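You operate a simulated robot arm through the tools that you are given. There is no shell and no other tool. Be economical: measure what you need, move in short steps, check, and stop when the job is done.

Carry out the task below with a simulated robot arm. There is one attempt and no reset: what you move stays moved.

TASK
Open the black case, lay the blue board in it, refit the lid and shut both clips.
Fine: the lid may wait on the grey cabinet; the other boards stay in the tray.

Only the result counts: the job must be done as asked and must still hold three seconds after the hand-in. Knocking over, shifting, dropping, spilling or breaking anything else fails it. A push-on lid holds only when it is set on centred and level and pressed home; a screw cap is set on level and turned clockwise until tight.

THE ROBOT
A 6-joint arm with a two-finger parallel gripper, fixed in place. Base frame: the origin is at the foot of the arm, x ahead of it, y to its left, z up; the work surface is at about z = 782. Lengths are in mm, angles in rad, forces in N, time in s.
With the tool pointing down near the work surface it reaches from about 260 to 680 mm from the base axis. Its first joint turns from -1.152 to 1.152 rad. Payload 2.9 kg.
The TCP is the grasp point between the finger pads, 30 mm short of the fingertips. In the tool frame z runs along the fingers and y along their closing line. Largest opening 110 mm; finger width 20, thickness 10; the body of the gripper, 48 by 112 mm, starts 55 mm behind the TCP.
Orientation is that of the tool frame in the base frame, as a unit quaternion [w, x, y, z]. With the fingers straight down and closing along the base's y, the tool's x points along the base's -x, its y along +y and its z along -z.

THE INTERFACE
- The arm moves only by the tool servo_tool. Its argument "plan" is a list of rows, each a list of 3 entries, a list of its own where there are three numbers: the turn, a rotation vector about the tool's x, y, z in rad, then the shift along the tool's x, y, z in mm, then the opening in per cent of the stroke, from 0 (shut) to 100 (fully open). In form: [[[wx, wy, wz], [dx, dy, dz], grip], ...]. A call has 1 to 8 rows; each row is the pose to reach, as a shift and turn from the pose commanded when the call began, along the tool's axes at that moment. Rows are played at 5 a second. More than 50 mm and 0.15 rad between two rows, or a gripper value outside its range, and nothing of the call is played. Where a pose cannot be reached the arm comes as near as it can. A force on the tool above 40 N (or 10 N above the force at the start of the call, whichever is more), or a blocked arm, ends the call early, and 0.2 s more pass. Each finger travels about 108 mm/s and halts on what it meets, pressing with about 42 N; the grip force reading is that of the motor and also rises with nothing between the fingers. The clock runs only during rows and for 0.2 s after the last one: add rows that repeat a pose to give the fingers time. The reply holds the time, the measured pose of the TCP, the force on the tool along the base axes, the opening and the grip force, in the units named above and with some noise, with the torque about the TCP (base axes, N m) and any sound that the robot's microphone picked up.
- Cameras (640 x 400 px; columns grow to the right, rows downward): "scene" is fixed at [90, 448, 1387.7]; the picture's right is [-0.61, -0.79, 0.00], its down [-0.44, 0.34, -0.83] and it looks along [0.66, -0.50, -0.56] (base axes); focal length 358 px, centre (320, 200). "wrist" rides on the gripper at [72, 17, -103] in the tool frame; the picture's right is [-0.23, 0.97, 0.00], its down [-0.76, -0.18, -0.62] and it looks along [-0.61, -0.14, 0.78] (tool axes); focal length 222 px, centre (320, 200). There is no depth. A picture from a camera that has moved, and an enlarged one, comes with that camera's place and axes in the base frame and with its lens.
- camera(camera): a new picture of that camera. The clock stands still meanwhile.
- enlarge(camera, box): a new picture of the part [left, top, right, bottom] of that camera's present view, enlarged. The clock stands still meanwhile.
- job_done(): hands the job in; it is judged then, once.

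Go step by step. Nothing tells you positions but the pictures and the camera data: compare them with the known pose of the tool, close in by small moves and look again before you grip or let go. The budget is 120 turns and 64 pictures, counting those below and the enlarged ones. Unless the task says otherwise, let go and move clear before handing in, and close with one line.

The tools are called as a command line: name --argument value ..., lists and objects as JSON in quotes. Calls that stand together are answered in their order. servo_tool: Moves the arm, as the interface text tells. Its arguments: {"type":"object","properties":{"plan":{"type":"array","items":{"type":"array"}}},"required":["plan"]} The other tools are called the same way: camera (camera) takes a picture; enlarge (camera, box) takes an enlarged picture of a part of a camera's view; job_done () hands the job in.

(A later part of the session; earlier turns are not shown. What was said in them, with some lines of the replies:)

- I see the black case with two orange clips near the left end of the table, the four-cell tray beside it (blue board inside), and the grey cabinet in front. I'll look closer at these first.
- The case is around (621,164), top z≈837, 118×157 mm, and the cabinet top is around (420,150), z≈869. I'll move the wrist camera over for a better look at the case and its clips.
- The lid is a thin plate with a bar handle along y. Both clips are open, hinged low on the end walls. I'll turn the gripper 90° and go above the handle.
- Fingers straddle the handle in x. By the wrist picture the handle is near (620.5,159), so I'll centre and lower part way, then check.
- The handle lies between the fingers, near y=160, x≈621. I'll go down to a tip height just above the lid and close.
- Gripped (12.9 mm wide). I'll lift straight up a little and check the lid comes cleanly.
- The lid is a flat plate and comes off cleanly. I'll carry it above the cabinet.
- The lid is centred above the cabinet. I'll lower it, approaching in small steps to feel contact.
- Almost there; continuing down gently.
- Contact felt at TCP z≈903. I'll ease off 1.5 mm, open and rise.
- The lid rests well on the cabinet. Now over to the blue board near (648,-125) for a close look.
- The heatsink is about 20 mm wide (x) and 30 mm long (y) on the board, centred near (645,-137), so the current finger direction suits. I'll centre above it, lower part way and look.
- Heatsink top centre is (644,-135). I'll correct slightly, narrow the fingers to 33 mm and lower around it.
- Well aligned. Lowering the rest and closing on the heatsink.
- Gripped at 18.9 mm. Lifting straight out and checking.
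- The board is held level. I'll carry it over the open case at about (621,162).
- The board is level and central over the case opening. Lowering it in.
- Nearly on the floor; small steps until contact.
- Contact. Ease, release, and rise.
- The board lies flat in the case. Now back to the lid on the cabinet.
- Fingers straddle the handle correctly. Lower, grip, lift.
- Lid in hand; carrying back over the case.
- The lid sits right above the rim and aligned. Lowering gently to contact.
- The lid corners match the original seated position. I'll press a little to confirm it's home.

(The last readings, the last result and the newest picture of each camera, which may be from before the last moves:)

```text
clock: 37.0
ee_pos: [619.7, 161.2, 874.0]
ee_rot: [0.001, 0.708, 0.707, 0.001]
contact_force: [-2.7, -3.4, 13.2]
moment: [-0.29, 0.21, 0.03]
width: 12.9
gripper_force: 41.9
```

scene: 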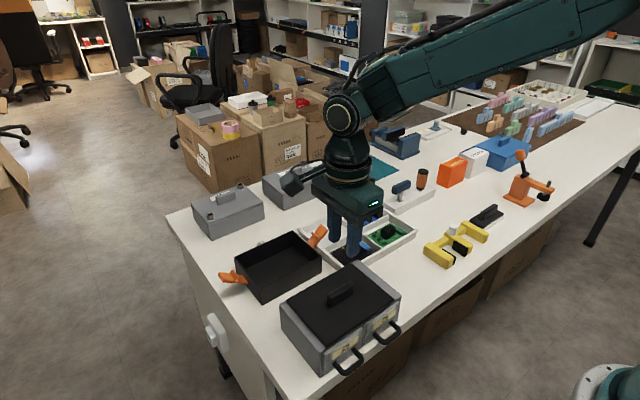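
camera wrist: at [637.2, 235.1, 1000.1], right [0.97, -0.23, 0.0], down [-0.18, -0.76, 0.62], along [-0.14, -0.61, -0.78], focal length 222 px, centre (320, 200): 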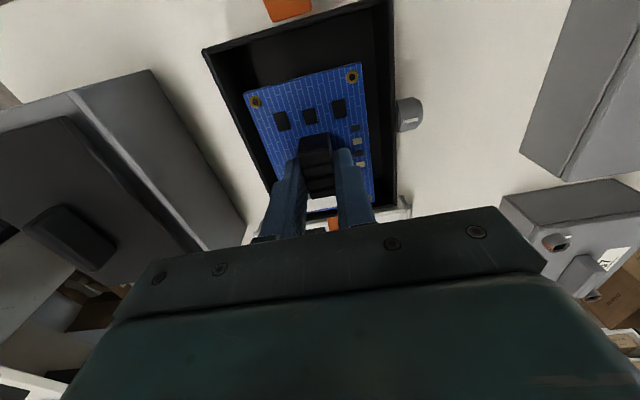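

Lid is home (13 N reaction). Releasing and rising, then going outside the left clip with closed fingers, tilted slightly outward for reach.

servo_tool --plan '[[[0, 0, 0], [0, 0, -2], 0], [[0, 0, 0], [0, 0, -2], 30], [[0, 0, 0], [0, 0, -2], 30], [[0, 0, 0], [0, 0, -15], 30], [[0, 0, 0], [0, 0, -50], 30], [[0, 0, 0], [0, 0, -90], 0]]'

servo_tool --plan '[[[-0.05, 0, 0], [30, -2, 0], 0], [[-0.1, 0, 0], [65, -4, 0], 0], [[-0.15, 0, 0], [100, -6, 0], 0], [[-0.2, 0, 0], [132, -7, 0], 0], [[-0.25, 0, 0], [162, -8, 0], 0], [[-0.25, 0, 0], [162, -8, 0], 0]]'

camera --camera "scene"

camera --camera "wrist"

```text
clock: 38.4
ee_pos: [622.5, 160.8, 965.1]
ee_rot: [0.0, 0.708, 0.706, 0.001]
contact_force: [-0.1, -0.5, 0.8]
moment: [-0.02, 0.02, 0.03]
width: 0.0
gripper_force: 37.4
```

```text
clock: 39.8
ee_pos: [614.1, 322.1, 960.3]
ee_rot: [0.089, 0.701, 0.702, 0.089]
contact_force: [-0.5, -0.3, 0.3]
moment: [0.03, -0.04, 0.02]
width: 0.1
gripper_force: 37.9
```

```text
24 pictures are left
```

scene: 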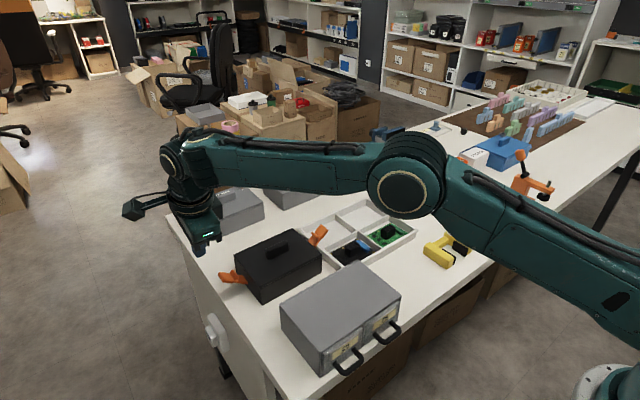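

```text
23 pictures are left
camera wrist: at [605.0, 394.5, 1064.4], right [0.94, -0.23, 0.24], down [-0.33, -0.76, 0.56], along [0.06, -0.61, -0.79], focal length 222 px, centre (320, 200)
```

wrist: 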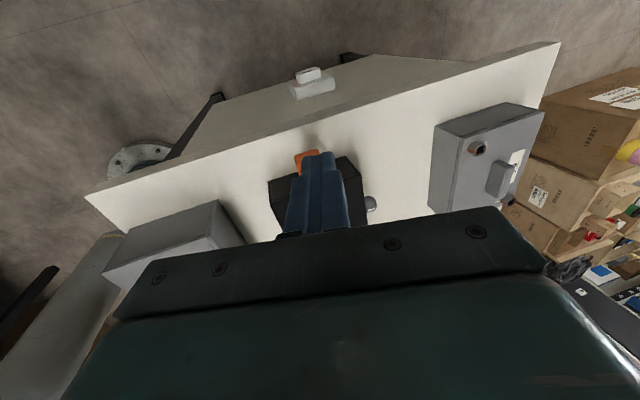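

The tilted pose works and the fingers are outside the clip tip (y≈297). Lowering outside the clip.

servo_tool --plan '[[[0, 0, 0], [0, -9, 35.2], 0], [[0, 0, 0], [0, -18, 70.4], 0], [[0, 0, 0], [0, -26.9, 105.6], 0], [[0, 0, 0], [0, -26.9, 105.6], 0]]'

enlarge --camera "scene" --box '[170, 215, 330, 315]'

```text
clock: 40.8
ee_pos: [615.2, 321.9, 854.3]
ee_rot: [0.088, 0.702, 0.701, 0.088]
contact_force: [0.0, 0.2, 0.3]
moment: [-0.02, 0.02, 0.03]
width: 0.0
gripper_force: 37.8
```

```text
4.00 times, centred on (250, 265) of scene
camera zoom: at [90.0, 448.0, 1387.7], right [-0.61, -0.79, 0.0], down [-0.44, 0.34, -0.83], along [0.66, -0.5, -0.56], focal length 1431 px, centre (600, -60)
```

zoom: 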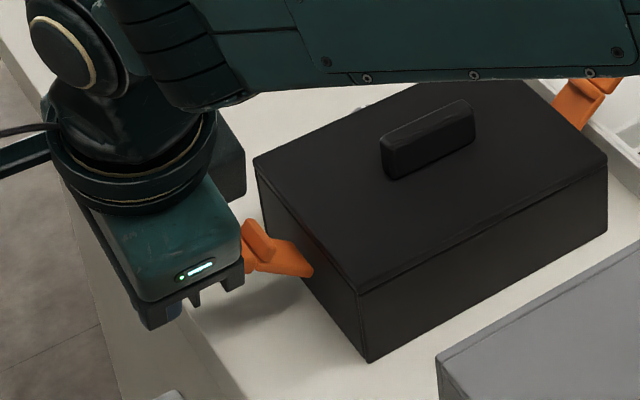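

Now pushing the clip inward in steps, watching force.

servo_tool --plan '[[[0, 0, 0], [-12, 0, 0], 0], [[0, 0, 0], [-18, 0, 0], 0], [[0, 0, 0], [-24, 0, 0], 0], [[0, 0, 0], [-30, 0, 0], 0], [[0, 0, 0], [-36, 0, 0], 0]]'

enlarge --camera "scene" --box '[170, 215, 330, 315]'

```text
clock: 41.9
ee_pos: [613.3, 301.4, 860.1]
ee_rot: [0.087, 0.696, 0.707, 0.096]
contact_force: [-1.8, 3.1, 2.6]
moment: [-0.01, 0.03, -0.06]
width: 0.1
gripper_force: 37.9
stopped in row 5: the force on the tool passed its limit at 44 N (the readings are from after the stop); the commanded pose is now the measured one
```

```text
4.00 times, centred on (250, 265) of scene
camera zoom: at [89.9, 448.1, 1387.7], right [-0.61, -0.79, 0.0], down [-0.44, 0.34, -0.83], along [0.66, -0.5, -0.56], focal length 1431 px, centre (600, -60)
```

zoom: 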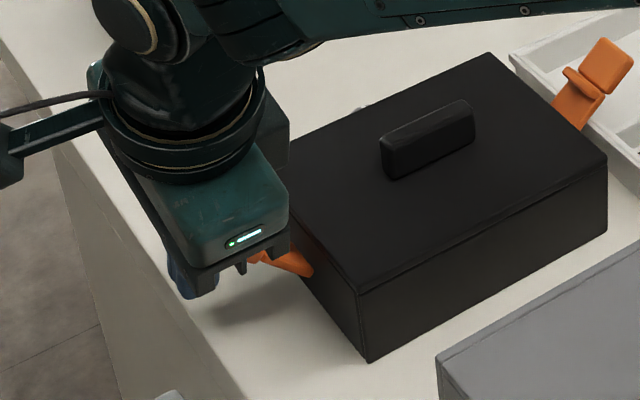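

The push stalled at y≈301 with 44 N. I'll back out and look at whether the clip has turned.

servo_tool --plan '[[[0, 0, 0], [12, 0, 0], 0], [[0, 0, 0], [22, 5, -20], 0], [[0, 0, 0], [22, 16, -60], 0], [[0, 0, 0], [22, 25, -100], 0]]'

enlarge --camera "scene" --box '[190, 225, 318, 305]'

enlarge --camera "wrist" --box '[220, 100, 412, 220]'

```text
clock: 42.9
ee_pos: [606.5, 320.7, 963.1]
ee_rot: [0.087, 0.697, 0.706, 0.097]
contact_force: [0.5, 0.8, 1.5]
moment: [0.0, -0.03, 0.01]
width: 0.0
gripper_force: 37.6
```

```text
5.00 times, centred on (254, 265) of scene
camera zoom: at [90.0, 448.0, 1387.7], right [-0.61, -0.79, 0.0], down [-0.44, 0.34, -0.83], along [0.66, -0.5, -0.56], focal length 1789 px, centre (650, -125)
```

zoom: 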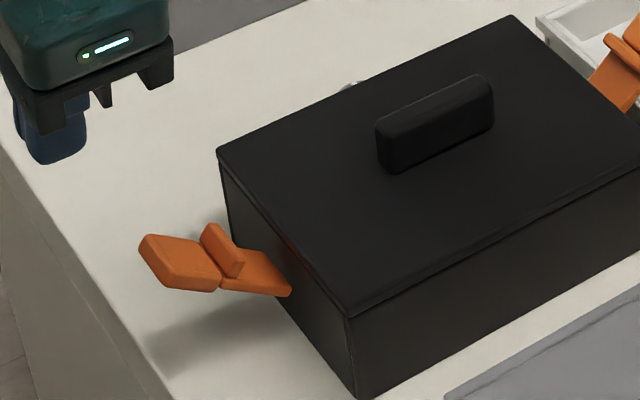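

```text
3.33 times, centred on (316, 160) of wrist
camera zoom: at [597.4, 392.4, 1068.2], right [0.94, -0.22, 0.25], down [-0.32, -0.77, 0.55], along [0.07, -0.6, -0.8], focal length 740 px, centre (333, 333)
```

zoom: 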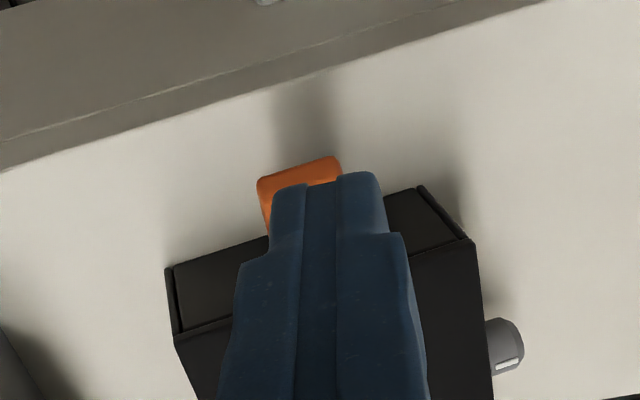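

The clip did not turn: the flat push jams by friction as its end has to slide up. I'll go down again and this time sweep in and up together, following the clip's arc.

servo_tool --plan '[[[0, 0, 0], [-1, -9, 38.4], 0], [[0, 0, 0], [-3, -18, 76.8], 0], [[0, 0, 0], [-4.5, -27.6, 115.1], 0], [[0, 0, 0], [-4.5, -27.6, 115.1], 0]]'

servo_tool --plan '[[[0, 0, 0], [-8, -0.1, -0.1], 0], [[0, 0, 0], [-14, 1.2, -5.1], 0], [[0, 0, 0], [-19.9, 2.9, -11.9], 0], [[0, 0, 0], [-25.8, 4.7, -18.8], 0], [[0, 0, 0], [-31.7, 6.1, -24.7], 0], [[0, 0, 0], [-37.6, 7.4, -29.7], 0], [[0, 0, 0], [-43.6, 8.3, -33.6], 0], [[0, 0, 0], [-48.6, 9.1, -36.6], 0]]'

enlarge --camera "scene" --box '[190, 225, 318, 305]'

```text
clock: 43.9
ee_pos: [615.2, 318.5, 843.3]
ee_rot: [0.088, 0.696, 0.706, 0.096]
contact_force: [0.1, 0.0, -0.4]
moment: [-0.02, -0.01, 0.0]
width: 0.0
gripper_force: 37.7
```

```text
clock: 45.7
ee_pos: [615.6, 268.5, 882.1]
ee_rot: [0.087, 0.696, 0.706, 0.097]
contact_force: [0.8, -0.5, -0.3]
moment: [-0.03, -0.02, 0.01]
width: 0.0
gripper_force: 37.3
```

```text
5.00 times, centred on (254, 265) of scene
camera zoom: at [90.0, 448.0, 1387.7], right [-0.61, -0.79, 0.0], down [-0.44, 0.34, -0.83], along [0.66, -0.5, -0.56], focal length 1789 px, centre (650, -125)
```

zoom: 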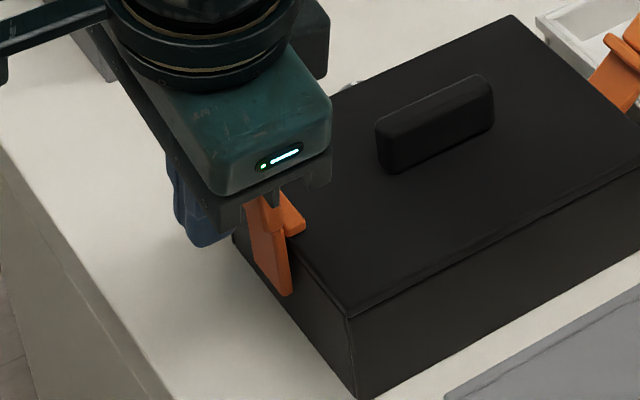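

That worked: the clip is nearly upright with its hook over the lid edge. I'll keep pushing inward in small steps.

servo_tool --plan '[[[0, 0, 0], [-3, 0, 0], 0], [[0, 0, 0], [-6, 0, 0], 0], [[0, 0, 0], [-9, 0, 0], 0], [[0, 0, 0], [-12, 0, 0], 0]]'

enlarge --camera "scene" --box '[190, 225, 318, 305]'

```text
clock: 46.7
ee_pos: [616.0, 260.1, 882.1]
ee_rot: [0.087, 0.694, 0.708, 0.098]
contact_force: [3.3, 17.8, -1.2]
moment: [0.23, -0.12, 0.08]
width: 0.0
gripper_force: 37.2
```

```text
5.00 times, centred on (254, 265) of scene
camera zoom: at [90.1, 448.5, 1387.5], right [-0.61, -0.79, 0.0], down [-0.44, 0.34, -0.83], along [0.66, -0.5, -0.56], focal length 1789 px, centre (650, -125)
```

zoom: 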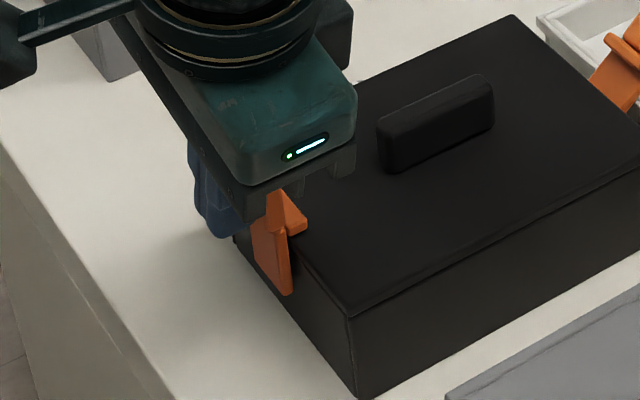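

servo_tool --plan '[[[0, 0, 0], [-2, 0, 0], 0], [[0, 0, 0], [-4, 0, 0], 0], [[0, 0, 0], [-6, 0, 0], 0]]'

enlarge --camera "scene" --box '[210, 235, 306, 295]'

```text
clock: 47.5
ee_pos: [614.3, 259.9, 882.5]
ee_rot: [0.085, 0.689, 0.712, 0.102]
contact_force: [0.1, 8.8, -0.4]
moment: [0.07, -0.08, -0.01]
width: 0.0
gripper_force: 37.6
stopped in row 3: the force on the tool passed its limit at 41 N (the readings are from after the stop); the commanded pose is now the measured one
```

```text
6.67 times, centred on (258, 265) of scene
camera zoom: at [90.0, 448.2, 1387.6], right [-0.61, -0.79, 0.0], down [-0.44, 0.34, -0.83], along [0.66, -0.5, -0.56], focal length 2385 px, centre (733, -233)
```

zoom: 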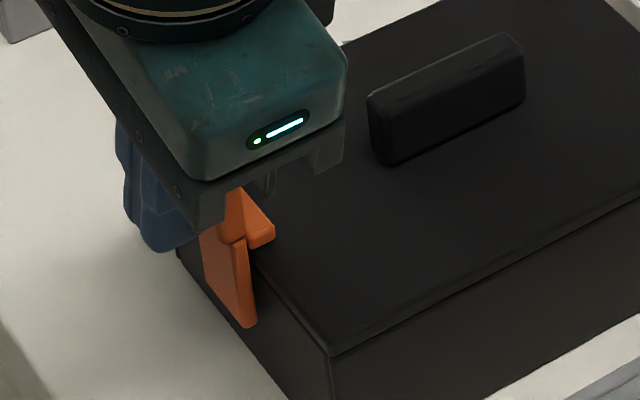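

The clip seems hard against the wall now. I'll back off and check whether it stays.

servo_tool --plan '[[[0, 0, 0], [15, 0, 0], 0], [[0, 0, 0], [35, 5, -20], 0], [[0, 0, 0], [40, 15, -55], 0], [[0, 0, 0], [40, 22, -90], 0]]'

enlarge --camera "scene" --box '[210, 225, 306, 285]'

```text
clock: 48.5
ee_pos: [612.4, 296.0, 976.4]
ee_rot: [0.086, 0.691, 0.71, 0.102]
contact_force: [0.0, -0.8, -1.2]
moment: [0.01, -0.01, 0.0]
width: 0.2
gripper_force: 37.7
```

```text
6.67 times, centred on (258, 255) of scene
camera zoom: at [90.0, 448.1, 1387.7], right [-0.61, -0.79, 0.0], down [-0.44, 0.34, -0.83], along [0.66, -0.5, -0.56], focal length 2385 px, centre (733, -167)
```

zoom: 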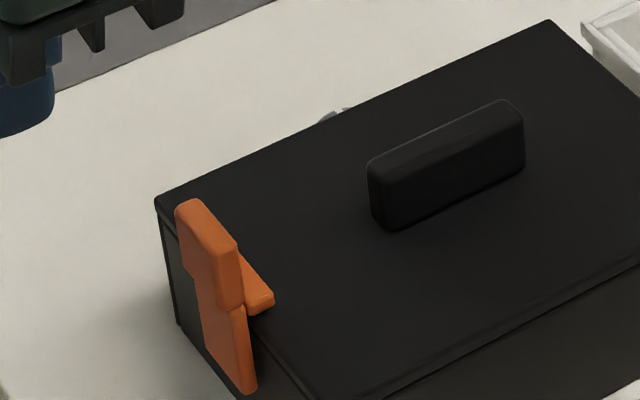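

The left clip stands upright with its hook over the lid. Next the right clip: crossing above and beyond its tip (y≈27).

servo_tool --plan '[[[0, 0, 0], [-30, -0.5, -0.7], 0], [[0, 0, 0], [-70, -1.2, -1.7], 0], [[0, 0, 0], [-110, -2, -2.7], 0], [[0, 0, 0], [-150, -2.6, -3.6], 0], [[0, 0, 0], [-190, -3.3, -4.6], 0], [[0, 0, 0], [-230, -4, -5.6], 0], [[0, 0, 0], [-268, -4.7, -6.5], 0], [[0, 0, 0], [-294, -5.1, -7.1], 0]]'

camera --camera "scene"

camera --camera "wrist"

```text
clock: 50.2
ee_pos: [615.4, 3.3, 975.3]
ee_rot: [0.086, 0.69, 0.711, 0.101]
contact_force: [0.3, -0.2, -0.5]
moment: [0.05, 0.02, 0.02]
width: 0.1
gripper_force: 38.3
```

```text
14 pictures are left
```

scene: 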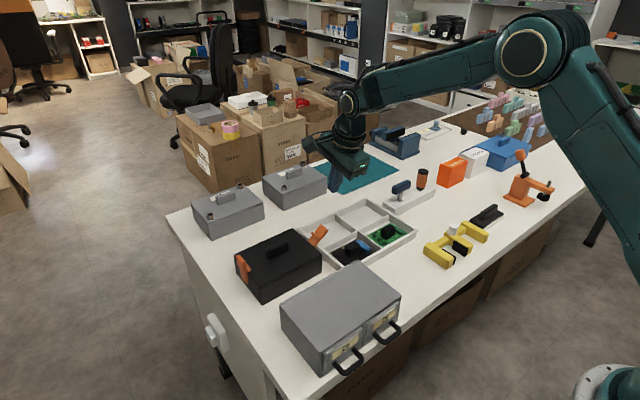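

```text
13 pictures are left
camera wrist: at [601.3, 73.3, 1080.8], right [0.95, -0.2, 0.25], down [-0.31, -0.78, 0.54], along [0.09, -0.59, -0.8], focal length 222 px, centre (320, 200)
```

wrist: 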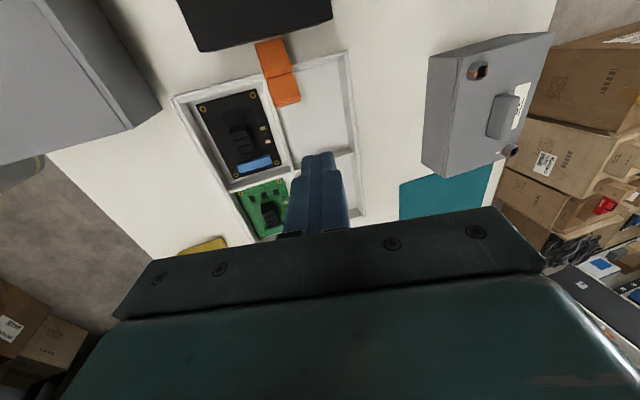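

The right clip's tip is at y≈25, the fingers just outside it. Lower, then sweep in and up the same way.

servo_tool --plan '[[[0, 0, 0], [-0.8, -11.2, 41.1], 0], [[0, 0, 0], [-1.6, -22.4, 82.2], 0], [[0, 0, 0], [-2.4, -33.7, 123.3], 0], [[0, 0, 0], [-2.4, -33.7, 123.3], 0]]'

enlarge --camera "scene" --box '[270, 195, 398, 275]'

```text
clock: 51.2
ee_pos: [610.8, 3.4, 848.3]
ee_rot: [0.087, 0.692, 0.709, 0.102]
contact_force: [0.2, 0.0, 0.8]
moment: [0.0, 0.03, -0.01]
width: 0.1
gripper_force: 37.6
```

```text
5.00 times, centred on (334, 235) of scene
camera zoom: at [90.0, 448.0, 1387.7], right [-0.61, -0.79, 0.0], down [-0.44, 0.34, -0.83], along [0.66, -0.5, -0.56], focal length 1789 px, centre (250, 25)
```

zoom: 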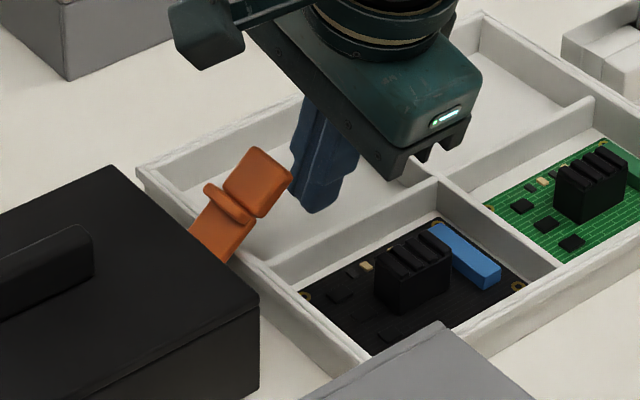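

The finger is just outside the clip's end and clear of the tray. Sweeping in and up.

servo_tool --plan '[[[0, 0, 0], [8, 0.2, 0.2], 0], [[0, 0, 0], [16.1, 1.7, -4.4], 0], [[0, 0, 0], [22.2, 3.7, -11], 0], [[0, 0, 0], [28.3, 5.7, -17.6], 0], [[0, 0, 0], [34.4, 7.4, -23.2], 0], [[0, 0, 0], [40.5, 8.9, -27.9], 0], [[0, 0, 0], [46.6, 10.1, -31.5], 0], [[0, 0, 0], [51.7, 11, -34.3], 0]]'

servo_tool --plan '[[[0, 0, 0], [3, 0, 0], 0], [[0, 0, 0], [6, 0, 0], 0], [[0, 0, 0], [9, 0, 0], 0]]'

enlarge --camera "scene" --box '[240, 195, 368, 275]'

```text
clock: 53.0
ee_pos: [613.4, 54.2, 884.7]
ee_rot: [0.086, 0.692, 0.71, 0.102]
contact_force: [0.3, 0.4, -0.1]
moment: [0.0, -0.04, 0.04]
width: 0.0
gripper_force: 37.9
```

```text
clock: 53.9
ee_pos: [613.9, 58.5, 884.9]
ee_rot: [0.087, 0.693, 0.708, 0.099]
contact_force: [-2.8, -19.3, 2.1]
moment: [-0.54, -0.1, -0.13]
width: 0.0
gripper_force: 37.3
```

```text
5.00 times, centred on (304, 235) of scene
camera zoom: at [89.9, 447.6, 1387.8], right [-0.61, -0.79, 0.0], down [-0.44, 0.34, -0.83], along [0.66, -0.5, -0.56], focal length 1789 px, centre (400, 25)
```

zoom: 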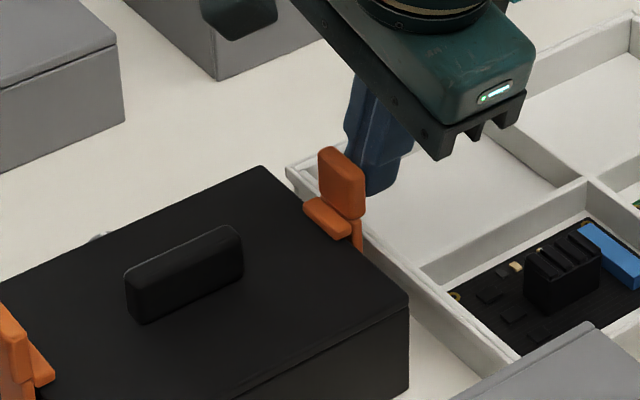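

Upright on the right too, with 19 N reaction; pressing a bit more to be sure it is home.

servo_tool --plan '[[[0, 0, 0], [2, 0, 0], 0], [[0, 0, 0], [4, 0, 0], 0], [[0, 0, 0], [6, 0, 0], 0]]'

servo_tool --plan '[[[0, 0, 0], [-15, 0, 0], 0], [[0, 0, 0], [-30, 5, -20], 0], [[0, 0, 0], [-30, 15, -60], 0], [[0, 0, 0], [-30, 22, -90], 0]]'

enlarge --camera "scene" --box '[225, 210, 337, 280]'

camera --camera "wrist"

```text
clock: 54.6
ee_pos: [613.4, 61.4, 885.2]
ee_rot: [0.089, 0.697, 0.705, 0.097]
contact_force: [-3.8, -37.1, -0.7]
moment: [-1.07, -0.21, -0.25]
width: 0.0
gripper_force: 37.7
```

```text
clock: 55.6
ee_pos: [611.5, 37.9, 977.8]
ee_rot: [0.087, 0.691, 0.711, 0.101]
contact_force: [-0.1, 1.2, -0.5]
moment: [-0.02, 0.04, 0.01]
width: 0.0
gripper_force: 37.8
```

```text
5.71 times, centred on (281, 245) of scene
camera zoom: at [90.0, 448.0, 1387.7], right [-0.61, -0.79, 0.0], down [-0.44, 0.34, -0.83], along [0.66, -0.5, -0.56], focal length 2044 px, centre (543, -57)
```

zoom: 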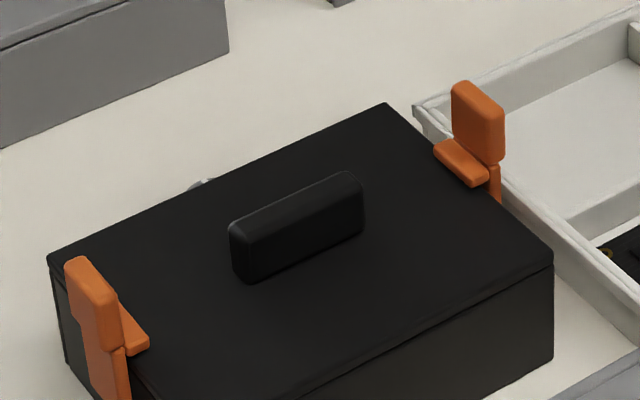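

```text
9 pictures are left
camera wrist: at [598.3, 108.1, 1084.4], right [0.95, -0.2, 0.25], down [-0.31, -0.78, 0.54], along [0.09, -0.59, -0.8], focal length 222 px, centre (320, 200)
```

wrist: 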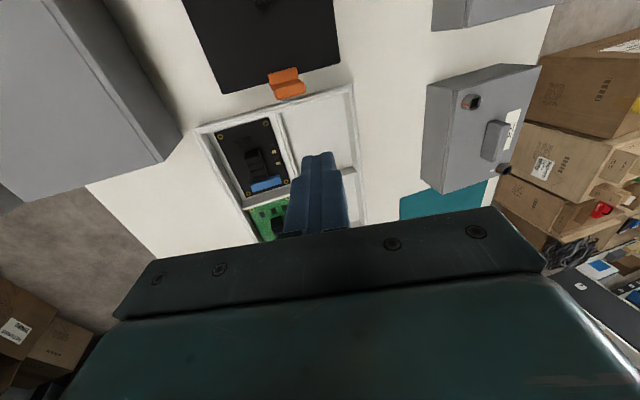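

Both clips are upright with hooks over the lid. A closer check of each.

enlarge --camera "scene" --box '[292, 218, 324, 238]'

enlarge --camera "scene" --box '[228, 250, 268, 290]'

enlarge --camera "wrist" --box '[240, 50, 352, 120]'

```text
16.00 times, centred on (308, 228) of scene
camera zoom: at [90.0, 448.0, 1387.7], right [-0.61, -0.79, 0.0], down [-0.44, 0.34, -0.83], along [0.66, -0.5, -0.56], focal length 5724 px, centre (512, -248)
```

zoom: 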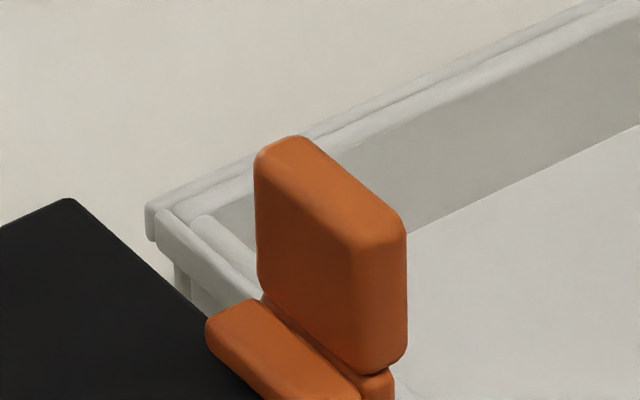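

```text
10.00 times, centred on (248, 270) of scene
camera zoom: at [90.0, 448.0, 1387.7], right [-0.61, -0.79, 0.0], down [-0.44, 0.34, -0.83], along [0.66, -0.5, -0.56], focal length 3578 px, centre (1040, -500)
```

zoom: 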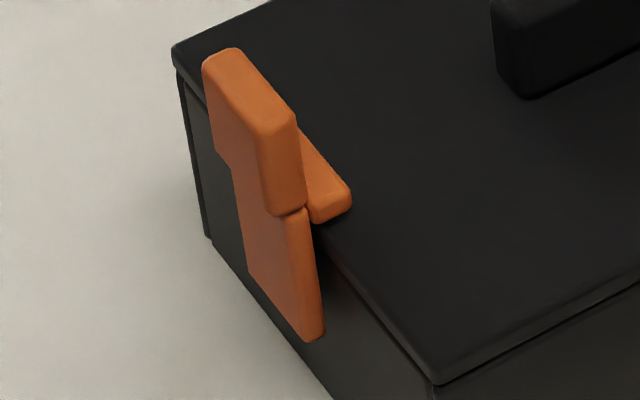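

```text
5.71 times, centred on (296, 85) of wrist
camera zoom: at [598.3, 108.1, 1084.4], right [0.95, -0.2, 0.25], down [-0.31, -0.78, 0.54], along [0.09, -0.59, -0.8], focal length 1269 px, centre (457, 857)
```

zoom: 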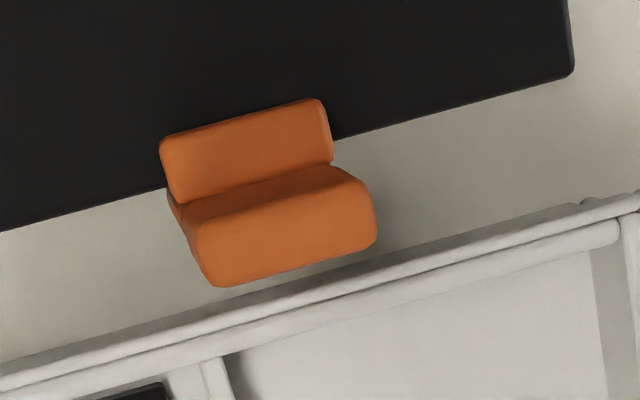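

Both pads look vertical. The left reached a hard stop at 41 N; I'll press the right one once more to the force limit to be certain.

servo_tool --plan '[[[0, 0, 0], [0, -11, 45], 0], [[0, 0, 0], [0, -22.5, 92], 0], [[0, 0, 0], [8, -22.5, 92], 0], [[0, 0, 0], [17, -22.5, 92], 0], [[0, 0, 0], [24, -22.5, 92], 0], [[0, 0, 0], [29, -22.5, 92], 0], [[0, 0, 0], [33, -22.5, 92], 0], [[0, 0, 0], [36, -22.5, 92], 0]]'

```text
clock: 57.3
ee_pos: [614.0, 58.8, 882.9]
ee_rot: [0.092, 0.7, 0.702, 0.097]
contact_force: [-0.2, -7.4, -0.4]
moment: [-0.22, -0.11, -0.11]
width: 0.0
gripper_force: 38.0
stopped in row 8: the force on the tool passed its limit at 42 N (the readings are from after the stop); the commanded pose is now the measured one
```

Hard stop on the right as well. Retreating clear and taking a final look.

servo_tool --plan '[[[0, 0, 0], [-15, 0, 0], 0], [[0, 0, 0], [-28, 5, -20], 0], [[0, 0, 0], [-28, 15, -60], 0], [[0, 0, 0], [-28, 25, -100], 0], [[0, 0, 0], [-60, 25, -130], 0], [[0, 0, 0], [-90, 0, -160], 0], [[0, 0, 0], [-90, 0, -160], 0]]'

enlarge --camera "scene" --box '[210, 180, 434, 320]'

enlarge --camera "scene" --box '[225, 215, 337, 285]'

```text
clock: 58.9
ee_pos: [569.8, -30.8, 1034.8]
ee_rot: [0.092, 0.698, 0.703, 0.097]
contact_force: [-1.0, 0.1, -0.6]
moment: [0.01, 0.02, 0.01]
width: 0.0
gripper_force: 37.7
```

```text
2.86 times, centred on (322, 250) of scene
camera zoom: at [90.0, 448.0, 1387.7], right [-0.61, -0.79, 0.0], down [-0.44, 0.34, -0.83], along [0.66, -0.5, -0.56], focal length 1022 px, centre (314, 57)
```

zoom: 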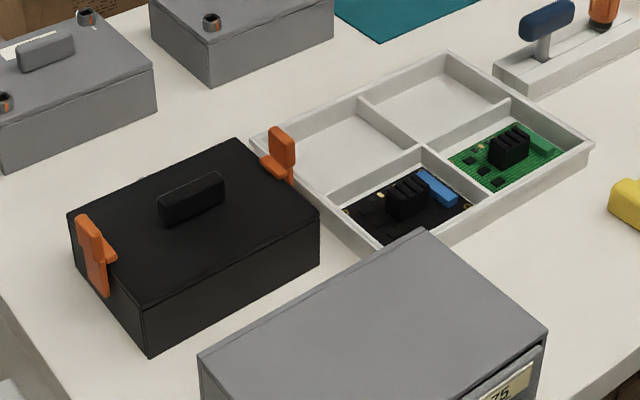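

```text
5.71 times, centred on (281, 250) of scene
camera zoom: at [90.0, 448.0, 1387.7], right [-0.61, -0.79, 0.0], down [-0.44, 0.34, -0.83], along [0.66, -0.5, -0.56], focal length 2044 px, centre (543, -86)
```

zoom: 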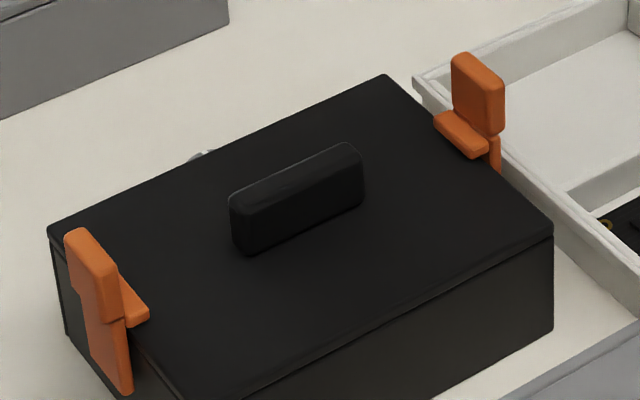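

The case is closed with the lid flush, both clips are upright at their stops, the other boards are untouched in the tray and the arm is clear. Handing in.

job_done

```text
The job is handed in.
```

The blue board is in the black case, the lid is refitted, and both clips are pushed upright to a hard stop with their hooks over the lid; I heard no click from either.
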